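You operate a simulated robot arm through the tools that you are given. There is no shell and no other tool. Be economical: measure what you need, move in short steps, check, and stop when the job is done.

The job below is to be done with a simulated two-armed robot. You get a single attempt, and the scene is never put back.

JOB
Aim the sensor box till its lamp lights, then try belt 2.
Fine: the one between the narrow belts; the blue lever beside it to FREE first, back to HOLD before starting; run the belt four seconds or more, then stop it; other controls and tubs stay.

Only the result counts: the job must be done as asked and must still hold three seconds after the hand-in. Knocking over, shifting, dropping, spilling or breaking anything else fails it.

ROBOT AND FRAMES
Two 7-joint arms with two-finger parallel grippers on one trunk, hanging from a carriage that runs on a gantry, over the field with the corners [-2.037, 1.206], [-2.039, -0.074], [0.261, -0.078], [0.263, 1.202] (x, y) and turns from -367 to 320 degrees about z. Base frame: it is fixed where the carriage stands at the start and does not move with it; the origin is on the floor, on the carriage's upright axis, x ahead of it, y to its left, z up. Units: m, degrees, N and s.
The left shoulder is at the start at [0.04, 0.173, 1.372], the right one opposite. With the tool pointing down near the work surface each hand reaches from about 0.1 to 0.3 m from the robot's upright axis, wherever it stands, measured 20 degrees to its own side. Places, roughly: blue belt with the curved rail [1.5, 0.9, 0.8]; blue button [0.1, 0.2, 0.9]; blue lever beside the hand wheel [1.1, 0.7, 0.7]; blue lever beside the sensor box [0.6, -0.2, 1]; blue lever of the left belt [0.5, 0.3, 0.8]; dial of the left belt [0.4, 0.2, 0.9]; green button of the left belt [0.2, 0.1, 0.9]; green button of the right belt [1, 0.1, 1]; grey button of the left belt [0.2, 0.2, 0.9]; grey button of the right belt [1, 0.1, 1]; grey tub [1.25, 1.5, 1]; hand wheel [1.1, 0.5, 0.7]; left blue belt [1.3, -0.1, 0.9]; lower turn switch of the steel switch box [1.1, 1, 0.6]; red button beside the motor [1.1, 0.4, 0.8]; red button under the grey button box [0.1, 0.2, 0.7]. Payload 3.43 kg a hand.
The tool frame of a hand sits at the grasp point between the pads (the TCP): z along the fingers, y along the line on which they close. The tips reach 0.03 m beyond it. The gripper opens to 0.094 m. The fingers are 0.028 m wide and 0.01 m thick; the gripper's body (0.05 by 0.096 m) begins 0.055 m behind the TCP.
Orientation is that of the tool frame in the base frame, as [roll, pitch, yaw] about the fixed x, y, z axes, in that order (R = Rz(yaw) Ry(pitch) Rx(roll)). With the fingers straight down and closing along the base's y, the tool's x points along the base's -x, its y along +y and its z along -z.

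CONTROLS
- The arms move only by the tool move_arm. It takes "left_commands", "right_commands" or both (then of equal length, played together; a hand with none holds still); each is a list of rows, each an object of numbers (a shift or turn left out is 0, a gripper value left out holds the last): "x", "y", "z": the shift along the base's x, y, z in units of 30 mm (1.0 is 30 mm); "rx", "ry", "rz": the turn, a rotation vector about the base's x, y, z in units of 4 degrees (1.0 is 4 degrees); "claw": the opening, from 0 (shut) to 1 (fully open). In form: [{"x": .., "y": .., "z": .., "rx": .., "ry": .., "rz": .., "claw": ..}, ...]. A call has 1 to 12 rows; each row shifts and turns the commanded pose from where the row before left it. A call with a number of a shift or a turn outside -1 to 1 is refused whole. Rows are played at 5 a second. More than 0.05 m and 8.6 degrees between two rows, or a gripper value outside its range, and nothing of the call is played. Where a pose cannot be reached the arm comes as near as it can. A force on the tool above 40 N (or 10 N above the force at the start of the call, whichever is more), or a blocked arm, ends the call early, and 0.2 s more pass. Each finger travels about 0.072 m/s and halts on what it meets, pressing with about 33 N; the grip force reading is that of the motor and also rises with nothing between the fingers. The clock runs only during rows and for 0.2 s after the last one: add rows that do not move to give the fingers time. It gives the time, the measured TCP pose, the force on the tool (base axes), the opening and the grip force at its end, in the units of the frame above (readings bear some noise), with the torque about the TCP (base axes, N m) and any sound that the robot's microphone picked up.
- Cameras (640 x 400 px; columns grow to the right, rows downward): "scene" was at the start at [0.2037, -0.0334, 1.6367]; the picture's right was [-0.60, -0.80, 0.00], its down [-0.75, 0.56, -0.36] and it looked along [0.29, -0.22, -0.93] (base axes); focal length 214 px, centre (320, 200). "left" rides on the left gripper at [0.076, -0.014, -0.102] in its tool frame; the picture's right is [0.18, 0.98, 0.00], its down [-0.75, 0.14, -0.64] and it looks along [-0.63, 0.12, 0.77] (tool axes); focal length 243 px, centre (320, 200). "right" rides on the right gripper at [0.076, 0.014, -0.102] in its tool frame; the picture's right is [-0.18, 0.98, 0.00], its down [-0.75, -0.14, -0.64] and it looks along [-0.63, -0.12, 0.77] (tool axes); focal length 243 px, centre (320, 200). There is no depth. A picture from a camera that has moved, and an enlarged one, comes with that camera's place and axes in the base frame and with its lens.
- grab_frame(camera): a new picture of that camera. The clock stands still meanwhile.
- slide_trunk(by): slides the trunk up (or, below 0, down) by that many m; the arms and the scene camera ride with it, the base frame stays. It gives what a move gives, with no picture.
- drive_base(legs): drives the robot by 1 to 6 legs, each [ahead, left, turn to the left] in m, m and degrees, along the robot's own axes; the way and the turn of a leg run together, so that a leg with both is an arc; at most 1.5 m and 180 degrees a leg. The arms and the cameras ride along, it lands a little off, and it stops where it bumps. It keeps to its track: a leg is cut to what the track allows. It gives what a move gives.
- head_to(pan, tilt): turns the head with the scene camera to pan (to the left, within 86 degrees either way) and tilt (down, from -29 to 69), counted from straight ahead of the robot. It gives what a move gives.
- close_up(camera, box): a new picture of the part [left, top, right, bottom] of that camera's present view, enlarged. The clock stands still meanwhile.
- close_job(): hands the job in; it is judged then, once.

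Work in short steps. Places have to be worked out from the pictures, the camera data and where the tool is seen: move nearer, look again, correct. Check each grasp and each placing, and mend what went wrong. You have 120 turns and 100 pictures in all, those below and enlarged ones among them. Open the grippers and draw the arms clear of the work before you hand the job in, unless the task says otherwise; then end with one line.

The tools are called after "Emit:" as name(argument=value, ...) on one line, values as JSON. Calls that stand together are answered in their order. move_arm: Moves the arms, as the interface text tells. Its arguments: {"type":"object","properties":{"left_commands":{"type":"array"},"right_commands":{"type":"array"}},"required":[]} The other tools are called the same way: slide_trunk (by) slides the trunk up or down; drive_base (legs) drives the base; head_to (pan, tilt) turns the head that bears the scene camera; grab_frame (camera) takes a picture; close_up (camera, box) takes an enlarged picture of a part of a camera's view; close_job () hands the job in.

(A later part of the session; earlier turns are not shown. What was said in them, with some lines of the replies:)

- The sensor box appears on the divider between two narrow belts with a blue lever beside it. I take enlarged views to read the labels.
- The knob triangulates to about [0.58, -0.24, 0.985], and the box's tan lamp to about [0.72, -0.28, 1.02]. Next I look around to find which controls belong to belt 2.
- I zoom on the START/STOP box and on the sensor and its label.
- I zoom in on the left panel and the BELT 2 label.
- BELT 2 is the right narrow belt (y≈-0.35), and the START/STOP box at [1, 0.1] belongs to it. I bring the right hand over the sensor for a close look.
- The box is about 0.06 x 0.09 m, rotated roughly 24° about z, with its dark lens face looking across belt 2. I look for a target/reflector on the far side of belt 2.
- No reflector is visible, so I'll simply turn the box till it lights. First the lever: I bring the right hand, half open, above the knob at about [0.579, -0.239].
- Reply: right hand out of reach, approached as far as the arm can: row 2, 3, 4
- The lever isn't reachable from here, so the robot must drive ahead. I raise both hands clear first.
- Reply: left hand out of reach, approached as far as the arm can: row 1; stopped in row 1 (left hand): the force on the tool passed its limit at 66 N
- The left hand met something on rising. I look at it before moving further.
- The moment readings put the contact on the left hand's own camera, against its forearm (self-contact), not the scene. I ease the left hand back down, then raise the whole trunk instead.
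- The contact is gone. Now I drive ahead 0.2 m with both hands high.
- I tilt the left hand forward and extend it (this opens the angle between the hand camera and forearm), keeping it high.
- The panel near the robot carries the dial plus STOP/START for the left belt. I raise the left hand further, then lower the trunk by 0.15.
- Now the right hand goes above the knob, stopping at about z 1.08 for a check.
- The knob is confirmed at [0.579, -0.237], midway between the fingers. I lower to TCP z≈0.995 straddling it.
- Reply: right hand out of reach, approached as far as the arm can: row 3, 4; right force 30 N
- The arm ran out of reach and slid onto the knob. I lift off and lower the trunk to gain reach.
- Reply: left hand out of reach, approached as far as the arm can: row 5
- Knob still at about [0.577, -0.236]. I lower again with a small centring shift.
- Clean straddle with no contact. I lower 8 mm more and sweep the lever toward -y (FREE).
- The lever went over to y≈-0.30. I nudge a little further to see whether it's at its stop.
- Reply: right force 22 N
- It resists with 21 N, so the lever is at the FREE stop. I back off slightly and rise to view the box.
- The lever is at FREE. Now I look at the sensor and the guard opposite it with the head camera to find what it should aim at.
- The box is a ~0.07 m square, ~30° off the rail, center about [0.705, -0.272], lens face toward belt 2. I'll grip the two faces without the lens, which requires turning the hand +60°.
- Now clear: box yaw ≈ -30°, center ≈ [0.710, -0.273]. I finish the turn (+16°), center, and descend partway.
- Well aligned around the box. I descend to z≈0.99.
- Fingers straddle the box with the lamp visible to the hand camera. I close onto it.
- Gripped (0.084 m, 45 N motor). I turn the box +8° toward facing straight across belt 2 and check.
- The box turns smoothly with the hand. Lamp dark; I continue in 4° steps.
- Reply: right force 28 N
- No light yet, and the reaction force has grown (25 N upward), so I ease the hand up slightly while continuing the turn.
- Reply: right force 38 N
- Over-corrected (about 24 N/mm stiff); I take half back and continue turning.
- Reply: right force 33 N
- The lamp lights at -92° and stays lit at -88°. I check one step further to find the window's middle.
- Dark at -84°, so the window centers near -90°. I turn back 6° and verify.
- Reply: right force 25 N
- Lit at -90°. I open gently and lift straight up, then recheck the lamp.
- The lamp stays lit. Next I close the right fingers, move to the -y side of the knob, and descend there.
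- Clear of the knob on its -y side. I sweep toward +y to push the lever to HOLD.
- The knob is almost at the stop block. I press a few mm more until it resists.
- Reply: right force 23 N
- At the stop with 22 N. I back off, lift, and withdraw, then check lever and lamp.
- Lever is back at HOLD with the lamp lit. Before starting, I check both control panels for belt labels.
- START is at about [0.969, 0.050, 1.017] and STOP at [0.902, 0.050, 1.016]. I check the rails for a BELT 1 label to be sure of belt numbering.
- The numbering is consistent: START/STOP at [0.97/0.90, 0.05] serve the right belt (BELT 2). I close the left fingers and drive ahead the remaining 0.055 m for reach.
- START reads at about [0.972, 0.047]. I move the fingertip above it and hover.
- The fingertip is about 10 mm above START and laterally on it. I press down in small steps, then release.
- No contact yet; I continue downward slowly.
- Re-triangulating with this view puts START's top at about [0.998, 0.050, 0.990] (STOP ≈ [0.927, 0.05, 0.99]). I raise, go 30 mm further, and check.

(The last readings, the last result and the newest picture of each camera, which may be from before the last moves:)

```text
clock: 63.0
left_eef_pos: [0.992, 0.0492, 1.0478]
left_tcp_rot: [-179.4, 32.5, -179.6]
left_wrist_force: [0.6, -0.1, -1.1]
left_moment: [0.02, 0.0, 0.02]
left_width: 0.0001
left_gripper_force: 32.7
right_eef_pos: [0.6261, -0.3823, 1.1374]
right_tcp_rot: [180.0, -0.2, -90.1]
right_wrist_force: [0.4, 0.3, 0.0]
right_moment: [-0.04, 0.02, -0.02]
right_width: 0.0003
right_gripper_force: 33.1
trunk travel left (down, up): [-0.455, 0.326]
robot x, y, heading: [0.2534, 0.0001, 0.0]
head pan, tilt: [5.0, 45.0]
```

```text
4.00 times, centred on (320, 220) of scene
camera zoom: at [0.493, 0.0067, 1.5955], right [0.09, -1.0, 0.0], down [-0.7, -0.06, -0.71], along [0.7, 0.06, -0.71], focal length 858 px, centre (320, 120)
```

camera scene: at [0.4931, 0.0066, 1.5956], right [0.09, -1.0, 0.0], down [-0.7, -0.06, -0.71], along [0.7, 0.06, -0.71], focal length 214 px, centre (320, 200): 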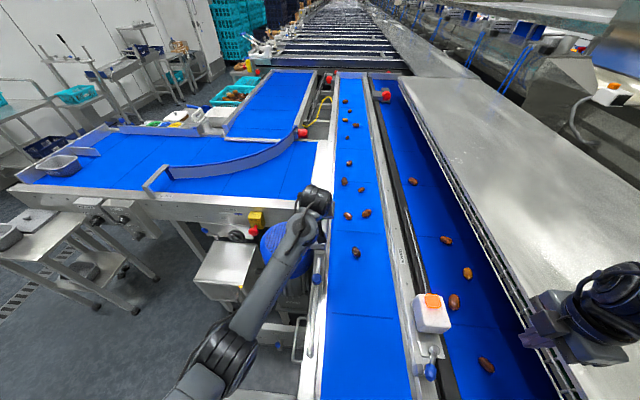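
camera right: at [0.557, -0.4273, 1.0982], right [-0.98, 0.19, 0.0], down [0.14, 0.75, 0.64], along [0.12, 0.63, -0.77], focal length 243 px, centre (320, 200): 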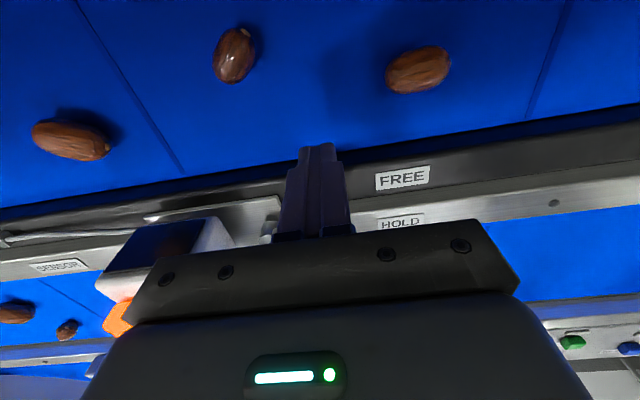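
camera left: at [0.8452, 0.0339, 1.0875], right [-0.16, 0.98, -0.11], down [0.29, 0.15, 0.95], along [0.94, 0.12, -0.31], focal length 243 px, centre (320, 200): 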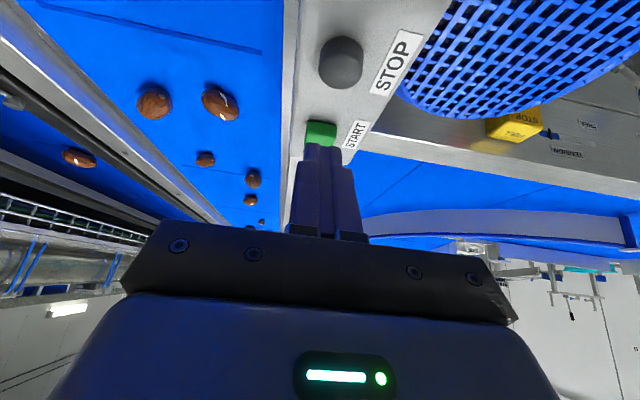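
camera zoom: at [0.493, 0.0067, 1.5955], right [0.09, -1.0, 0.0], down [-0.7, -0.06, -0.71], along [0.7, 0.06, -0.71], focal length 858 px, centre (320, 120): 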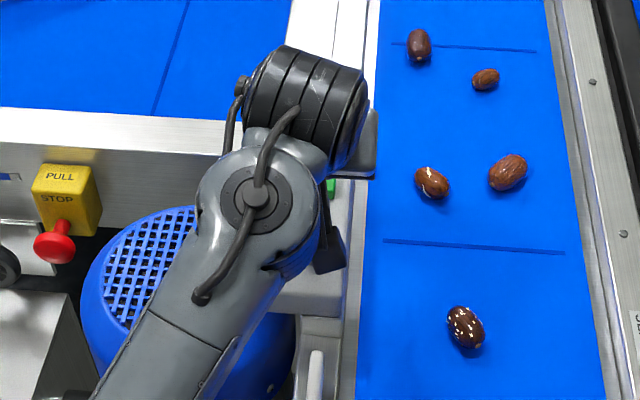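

START's top is confirmed at about [1.003, 0.049, 0.991]. I shift 7 mm ahead and descend gently onto it.

Emit:
move_arm(left_commands=[{"x": 0.22}, {"z": -0.4}, {"z": -0.3}, {}])

Emit:
close_up(camera="left", box=[260, 40, 400, 180])

```text
clock: 64.0
left_eef_pos: [0.9985, 0.0505, 1.0259]
left_tcp_rot: [-179.5, 32.5, -179.5]
left_wrist_force: [-0.5, -0.3, 0.1]
left_moment: [0.01, -0.03, 0.03]
left_width: 0.0
left_gripper_force: 33.0
right_eef_pos: [0.6265, -0.3821, 1.138]
right_tcp_rot: [179.9, 0.0, -90.1]
right_wrist_force: [-0.1, -0.1, -0.1]
right_moment: [0.0, 0.0, -0.01]
right_width: 0.0001
right_gripper_force: 33.2
trunk travel left (down, up): [-0.455, 0.326]
robot x, y, heading: [0.2519, -0.0048, -0.1]
head pan, tilt: [5.0, 45.0]
```

```text
2.86 times, centred on (330, 110) of left
camera zoom: at [0.8799, 0.0351, 1.0712], right [-0.16, 0.98, -0.11], down [0.29, 0.15, 0.95], along [0.94, 0.12, -0.31], focal length 693 px, centre (291, 457)
```

zoom: 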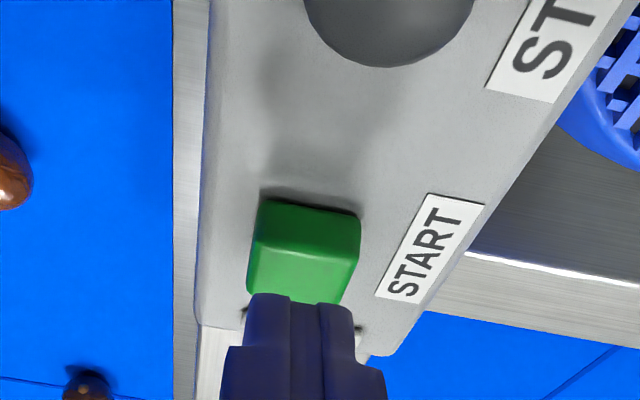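

Nearly on the cap. I press down in small steps.

Emit:
move_arm(left_commands=[{"z": -0.12}, {"z": -0.12}, {"z": -0.1}])

Emit:
close_up(camera="left", box=[260, 40, 400, 180])

```text
clock: 64.8
left_eef_pos: [0.9991, 0.0494, 1.0169]
left_tcp_rot: [-179.6, 32.5, -179.5]
left_wrist_force: [-0.4, 1.0, 0.1]
left_moment: [0.03, 0.0, 0.03]
left_width: 0.0001
left_gripper_force: 32.7
right_eef_pos: [0.6274, -0.3812, 1.1382]
right_tcp_rot: [-180.0, -0.1, -90.0]
right_wrist_force: [-0.5, 0.4, -0.1]
right_moment: [-0.01, 0.01, 0.05]
right_width: 0.0
right_gripper_force: 32.8
trunk travel left (down, up): [-0.455, 0.326]
robot x, y, heading: [0.2532, 0.0026, -0.1]
head pan, tilt: [5.0, 45.0]
```

```text
2.86 times, centred on (330, 110) of left
camera zoom: at [0.8804, 0.035, 1.061], right [-0.16, 0.98, -0.11], down [0.29, 0.15, 0.95], along [0.94, 0.12, -0.31], focal length 693 px, centre (291, 457)
```

zoom: 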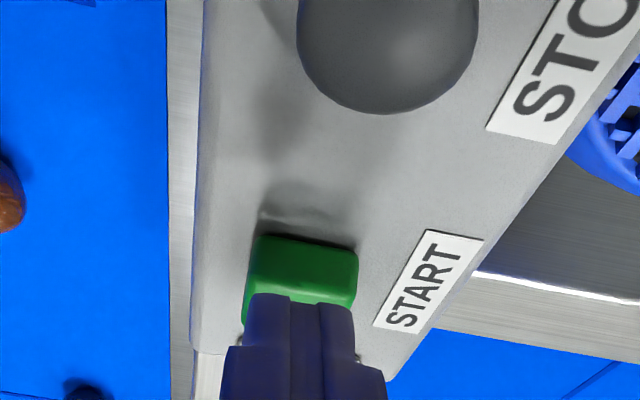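

Still clear: refined estimate of START is about [1.020, 0.051, 0.975]. I move ahead 17 mm and look.

Emit:
move_arm(left_commands=[{"x": 0.3, "z": 0.1}, {"x": 0.27}, {}])

Emit:
close_up(camera="left", box=[260, 40, 400, 180])

```text
clock: 65.6
left_eef_pos: [1.0164, 0.0486, 1.02]
left_tcp_rot: [-179.5, 32.5, -179.6]
left_wrist_force: [0.1, -0.7, 0.5]
left_moment: [0.0, 0.02, 0.03]
left_width: 0.0002
left_gripper_force: 33.4
right_eef_pos: [0.6258, -0.3829, 1.1371]
right_tcp_rot: [-180.0, -0.1, -90.1]
right_wrist_force: [0.0, 0.1, 0.6]
right_moment: [0.0, 0.01, -0.03]
right_width: 0.0
right_gripper_force: 33.4
trunk travel left (down, up): [-0.455, 0.326]
robot x, y, heading: [0.2534, 0.0015, 0.0]
head pan, tilt: [5.0, 45.0]
```

```text
2.86 times, centred on (330, 110) of left
camera zoom: at [0.8978, 0.0349, 1.0643], right [-0.16, 0.98, -0.11], down [0.29, 0.15, 0.95], along [0.94, 0.12, -0.31], focal length 693 px, centre (291, 457)
```

zoom: 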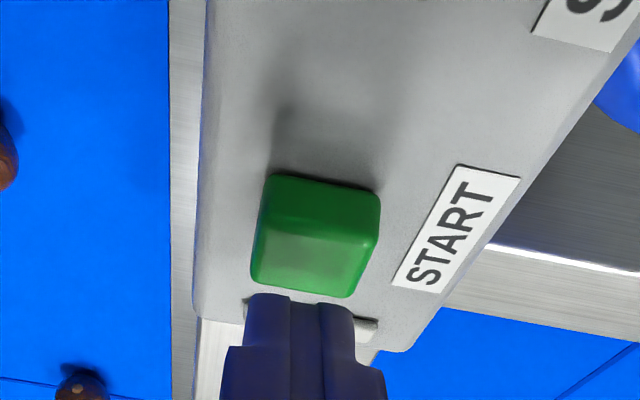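

Cap top refined to about [1.029, 0.053, 0.972]. I shift 9 mm ahead, 4 mm left, and lower carefully.

Emit:
move_arm(left_commands=[{"x": 0.3, "y": 0.12}, {"z": -0.2}, {"z": -0.15}, {"z": -0.1}, {}])

Emit:
close_up(camera="left", box=[260, 40, 400, 180])

```text
clock: 66.8
left_eef_pos: [1.0251, 0.0532, 1.0061]
left_tcp_rot: [-179.5, 32.6, -179.6]
left_wrist_force: [-0.3, -0.4, 1.9]
left_moment: [-0.01, 0.04, -0.03]
left_width: 0.0
left_gripper_force: 32.6
right_eef_pos: [0.6274, -0.3813, 1.1389]
right_tcp_rot: [-179.9, -0.1, -90.1]
right_wrist_force: [-0.1, 0.7, 0.0]
right_moment: [0.03, -0.02, 0.0]
right_width: 0.0
right_gripper_force: 33.1
trunk travel left (down, up): [-0.455, 0.326]
robot x, y, heading: [0.249, -0.0044, -0.1]
head pan, tilt: [5.0, 45.0]
```

```text
2.86 times, centred on (330, 110) of left
camera zoom: at [0.9068, 0.0385, 1.051], right [-0.16, 0.98, -0.11], down [0.29, 0.15, 0.95], along [0.94, 0.12, -0.31], focal length 693 px, centre (291, 457)
```

zoom: 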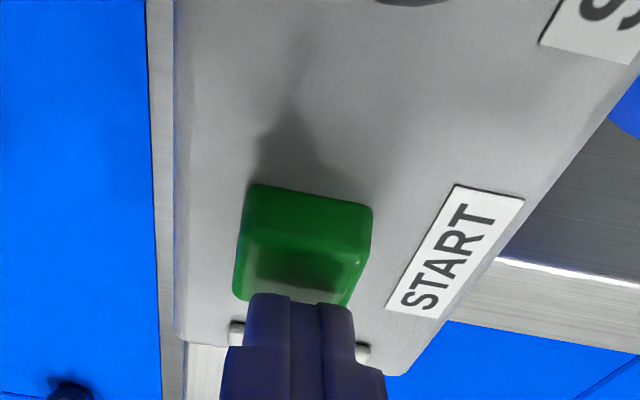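

The fingertip's shadow meets it on the cap and a first 1.9 N shows. I press on in small steps.

Emit:
move_arm(left_commands=[{"z": -0.1}, {"z": -0.1}])

Emit:
close_up(camera="left", box=[160, 0, 400, 200])

```text
clock: 67.4
left_eef_pos: [1.0262, 0.0527, 1.002]
left_tcp_rot: [-179.5, 32.8, -179.5]
left_wrist_force: [-6.0, 0.3, 14.0]
left_moment: [0.06, 0.05, 0.02]
left_width: 0.0
left_gripper_force: 32.9
right_eef_pos: [0.6264, -0.3818, 1.1371]
right_tcp_rot: [179.9, -0.3, -90.1]
right_wrist_force: [0.0, -0.5, -0.2]
right_moment: [0.01, 0.01, 0.01]
right_width: 0.0001
right_gripper_force: 32.7
trunk travel left (down, up): [-0.455, 0.326]
robot x, y, heading: [0.2473, 0.0022, -0.1]
head pan, tilt: [5.0, 45.0]
heard: click
```

```text
2.00 times, centred on (280, 100) of left
camera zoom: at [0.908, 0.0383, 1.0472], right [-0.16, 0.98, -0.11], down [0.28, 0.15, 0.95], along [0.95, 0.12, -0.3], focal length 485 px, centre (400, 400)
```

zoom: 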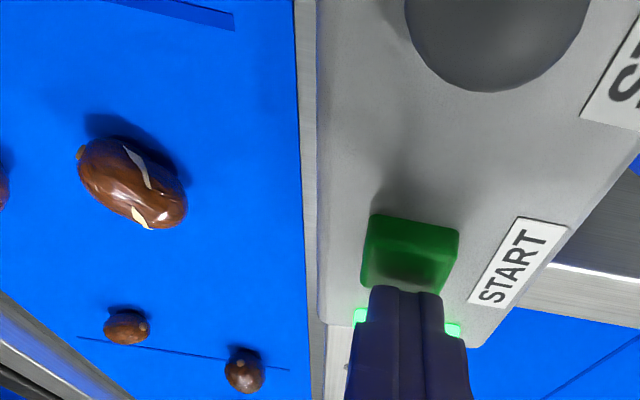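

A click, and the START indicator lit green: the belt is running since about 67.2 s. I lift off and move over STOP, then compare nut positions.

Emit:
move_arm(left_commands=[{"z": 0.7}, {"z": 0.5, "x": -0.3}, {"x": -0.9, "y": -0.05}, {"x": -0.9, "y": -0.05}, {"x": -0.8}, {}])

Emit:
grab_frame(camera="scene")

Emit:
close_up(camera="left", box=[220, 0, 420, 200])

```text
clock: 68.8
left_eef_pos: [0.9383, 0.0485, 1.0359]
left_tcp_rot: [-179.7, 32.5, -179.6]
left_wrist_force: [-0.3, 0.4, -0.4]
left_moment: [-0.01, -0.01, 0.0]
left_width: 0.0003
left_gripper_force: 32.8
right_eef_pos: [0.6271, -0.3818, 1.1372]
right_tcp_rot: [179.9, -0.1, -90.1]
right_wrist_force: [0.6, 1.0, 0.3]
right_moment: [0.02, 0.0, 0.04]
right_width: 0.0
right_gripper_force: 32.9
trunk travel left (down, up): [-0.455, 0.326]
robot x, y, heading: [0.2512, 0.0004, 0.1]
head pan, tilt: [5.0, 45.0]
```

```text
29 pictures are left
camera scene: at [0.4932, 0.0066, 1.5956], right [0.09, -1.0, 0.0], down [-0.7, -0.06, -0.71], along [0.7, 0.06, -0.71], focal length 214 px, centre (320, 200)
```

scene: 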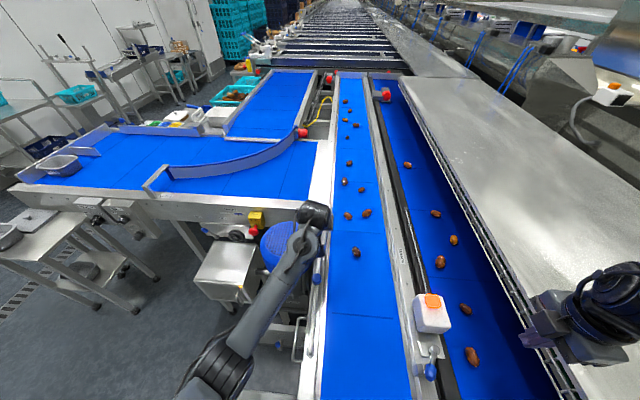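

```text
2.00 times, centred on (320, 100) of left
camera zoom: at [0.8201, 0.0351, 1.0807], right [-0.16, 0.98, -0.11], down [0.29, 0.15, 0.95], along [0.94, 0.12, -0.31], focal length 485 px, centre (320, 400)
```

zoom: 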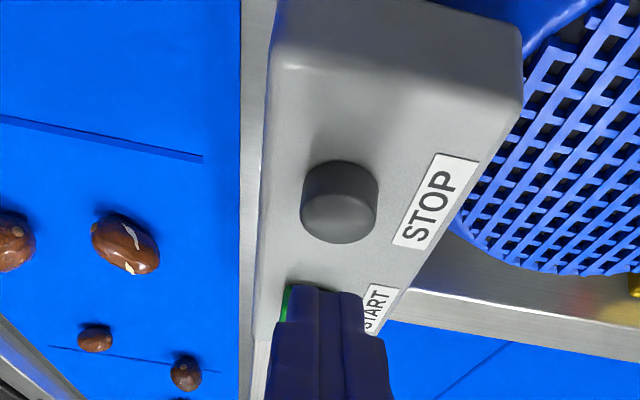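

Belt 2's nuts moved ahead, so the right belt is running. STOP's top is at about [0.947, 0.051]; I align and lower near it while time passes.

Emit:
move_arm(left_commands=[{"x": 0.2, "y": 0.08}, {"z": -0.3}, {"z": -0.25}, {}, {}, {}])

Emit:
close_up(camera="left", box=[220, 0, 420, 200])

```text
clock: 70.2
left_eef_pos: [0.9436, 0.0522, 1.0195]
left_tcp_rot: [-179.7, 32.5, -179.6]
left_wrist_force: [0.5, 0.5, 0.4]
left_moment: [-0.03, 0.02, 0.0]
left_width: 0.0001
left_gripper_force: 32.6
right_eef_pos: [0.6272, -0.382, 1.1385]
right_tcp_rot: [-180.0, 0.0, -90.1]
right_wrist_force: [-0.1, 0.1, -0.4]
right_moment: [0.0, -0.02, -0.01]
right_width: 0.0
right_gripper_force: 33.6
trunk travel left (down, up): [-0.455, 0.326]
robot x, y, heading: [0.256, 0.005, 0.2]
head pan, tilt: [5.0, 45.0]
```

```text
2.00 times, centred on (320, 100) of left
camera zoom: at [0.8256, 0.0378, 1.0645], right [-0.16, 0.98, -0.11], down [0.29, 0.15, 0.95], along [0.94, 0.12, -0.31], focal length 485 px, centre (320, 400)
```

zoom: 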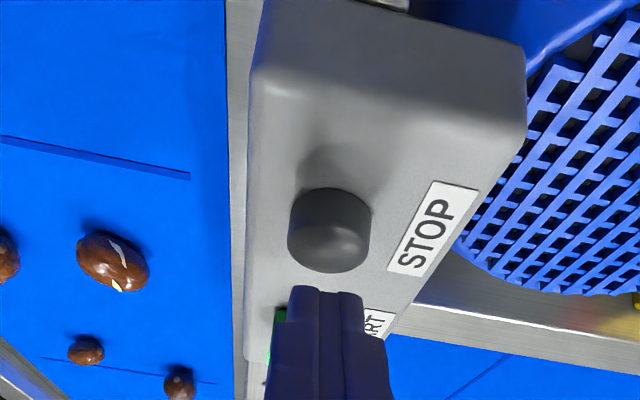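

Aligned. I shift 3 mm ahead and lower to just above contact (belt time passes 4 s meanwhile).

Emit:
move_arm(left_commands=[{"x": 0.1}, {"z": -0.2}, {"z": -0.15}, {}, {}, {}, {}, {}])

Emit:
close_up(camera="left", box=[220, 0, 420, 200])

```text
clock: 72.0
left_eef_pos: [0.9469, 0.0526, 1.0096]
left_tcp_rot: [-179.6, 32.5, -179.6]
left_wrist_force: [-0.4, -0.3, 0.2]
left_moment: [0.0, 0.02, -0.04]
left_width: 0.0
left_gripper_force: 33.1
right_eef_pos: [0.6274, -0.3824, 1.1384]
right_tcp_rot: [-180.0, -0.1, -90.1]
right_wrist_force: [-0.1, -0.7, 0.6]
right_moment: [0.0, 0.03, 0.03]
right_width: 0.0001
right_gripper_force: 33.0
trunk travel left (down, up): [-0.455, 0.326]
robot x, y, heading: [0.2561, 0.0008, 0.1]
head pan, tilt: [5.0, 45.0]
```

```text
2.00 times, centred on (320, 100) of left
camera zoom: at [0.8284, 0.0378, 1.0542], right [-0.16, 0.98, -0.11], down [0.29, 0.15, 0.95], along [0.94, 0.12, -0.31], focal length 485 px, centre (320, 400)
```

zoom: 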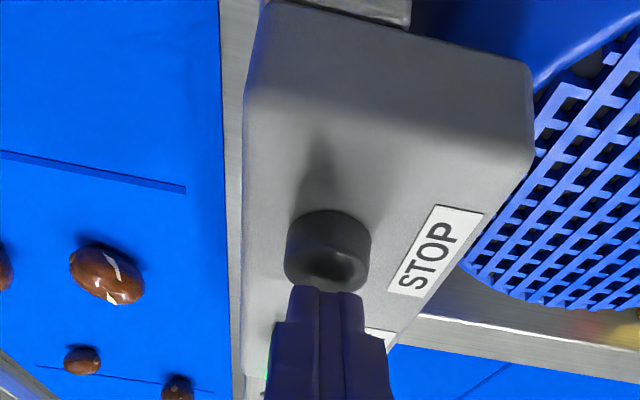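

Running nearly 5 s now and the fingertip is over the STOP cap. I press.

Emit:
move_arm(left_commands=[{}, {"z": -0.12}, {"z": -0.12}, {"z": -0.1}])

```text
clock: 73.0
left_eef_pos: [0.9492, 0.0523, 1.0031]
left_tcp_rot: [-179.5, 32.9, -179.5]
left_wrist_force: [-8.0, 1.2, 20.1]
left_moment: [0.08, 0.15, 0.0]
left_width: 0.0
left_gripper_force: 33.1
right_eef_pos: [0.6258, -0.3804, 1.1379]
right_tcp_rot: [180.0, 0.0, -90.1]
right_wrist_force: [-0.2, -0.2, -0.7]
right_moment: [-0.01, -0.04, 0.04]
right_width: 0.0
right_gripper_force: 32.8
trunk travel left (down, up): [-0.455, 0.326]
robot x, y, heading: [0.25, -0.0003, -0.2]
head pan, tilt: [5.0, 45.0]
heard: click
```

A click was heard. I lift straight off and check that the indicator is out and the belt has stopped.

Emit:
move_arm(left_commands=[{"z": 0.7}, {"z": 1}, {"z": 1}, {"z": 1}, {}])

Emit:
grab_frame(camera="left")

Emit:
grab_frame(camera="scene")

Emit:
move_arm(left_commands=[{"z": 1, "claw": 1}, {"z": 0.5}, {}, {}, {}, {}], right_commands=[{"z": 0.5, "claw": 1}, {"z": 0.5}, {}, {}, {}, {}])

Emit:
grab_frame(camera="scene")

```text
clock: 74.2
left_eef_pos: [0.9466, 0.0522, 1.1088]
left_tcp_rot: [-179.7, 32.5, -179.6]
left_wrist_force: [-0.7, 0.7, -0.1]
left_moment: [0.0, -0.01, -0.01]
left_width: 0.0002
left_gripper_force: 32.8
right_eef_pos: [0.6253, -0.3805, 1.1394]
right_tcp_rot: [-180.0, -0.1, -90.1]
right_wrist_force: [0.4, 0.4, -1.2]
right_moment: [0.0, -0.02, 0.02]
right_width: 0.0
right_gripper_force: 32.8
trunk travel left (down, up): [-0.455, 0.326]
robot x, y, heading: [0.2537, -0.0018, -0.1]
head pan, tilt: [5.0, 45.0]
```

```text
25 pictures are left
camera left: at [0.8282, 0.038, 1.1535], right [-0.16, 0.98, -0.11], down [0.29, 0.15, 0.95], along [0.94, 0.12, -0.31], focal length 243 px, centre (320, 200)
```

left: 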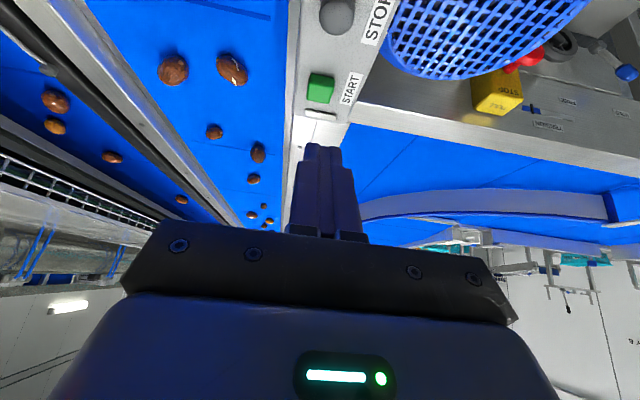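

```text
24 pictures are left
camera scene: at [0.4929, 0.0066, 1.5955], right [0.09, -1.0, 0.0], down [-0.7, -0.06, -0.71], along [0.7, 0.06, -0.71], focal length 214 px, centre (320, 200)
```

scene: 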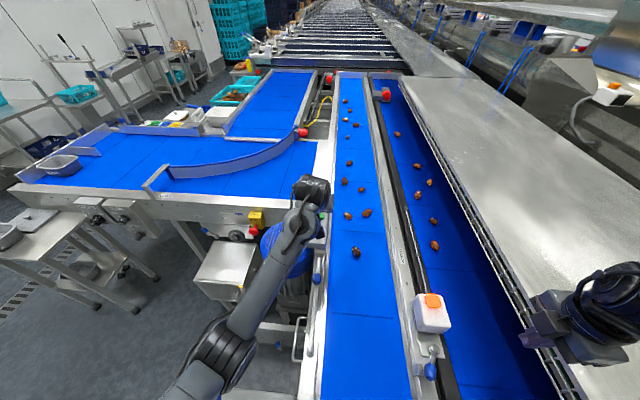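

```text
clock: 75.6
left_eef_pos: [0.9466, 0.054, 1.1534]
left_tcp_rot: [-179.5, 32.4, -179.6]
left_wrist_force: [1.5, 0.1, 0.2]
left_moment: [-0.02, -0.04, -0.02]
left_width: 0.0942
left_gripper_force: 0.0
right_eef_pos: [0.6275, -0.3808, 1.1682]
right_tcp_rot: [-180.0, -0.1, -90.1]
right_wrist_force: [1.1, -0.4, -0.6]
right_moment: [-0.02, 0.01, 0.03]
right_width: 0.094
right_gripper_force: 0.0
trunk travel left (down, up): [-0.455, 0.326]
robot x, y, heading: [0.254, -0.0004, 0.1]
head pan, tilt: [5.0, 45.0]
```

```text
23 pictures are left
camera scene: at [0.4931, 0.0066, 1.5955], right [0.09, -1.0, 0.0], down [-0.7, -0.06, -0.71], along [0.7, 0.06, -0.71], focal length 214 px, centre (320, 200)
```

scene: 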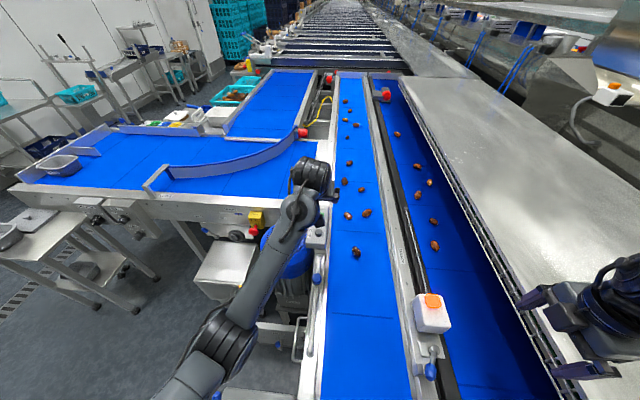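

Belt 2 is stopped: the nuts are still and the START indicator is out. It ran about 5.5 s, the sensor lamp is lit, the lever is at HOLD, and the grippers are open and clear. I hand in.

Emit:
close_job()

```text
The job is handed in.
```

The sensor box is aimed with its lamp lit, the blue lever is back at HOLD, and belt 2 ran about 5.5 s and is stopped.
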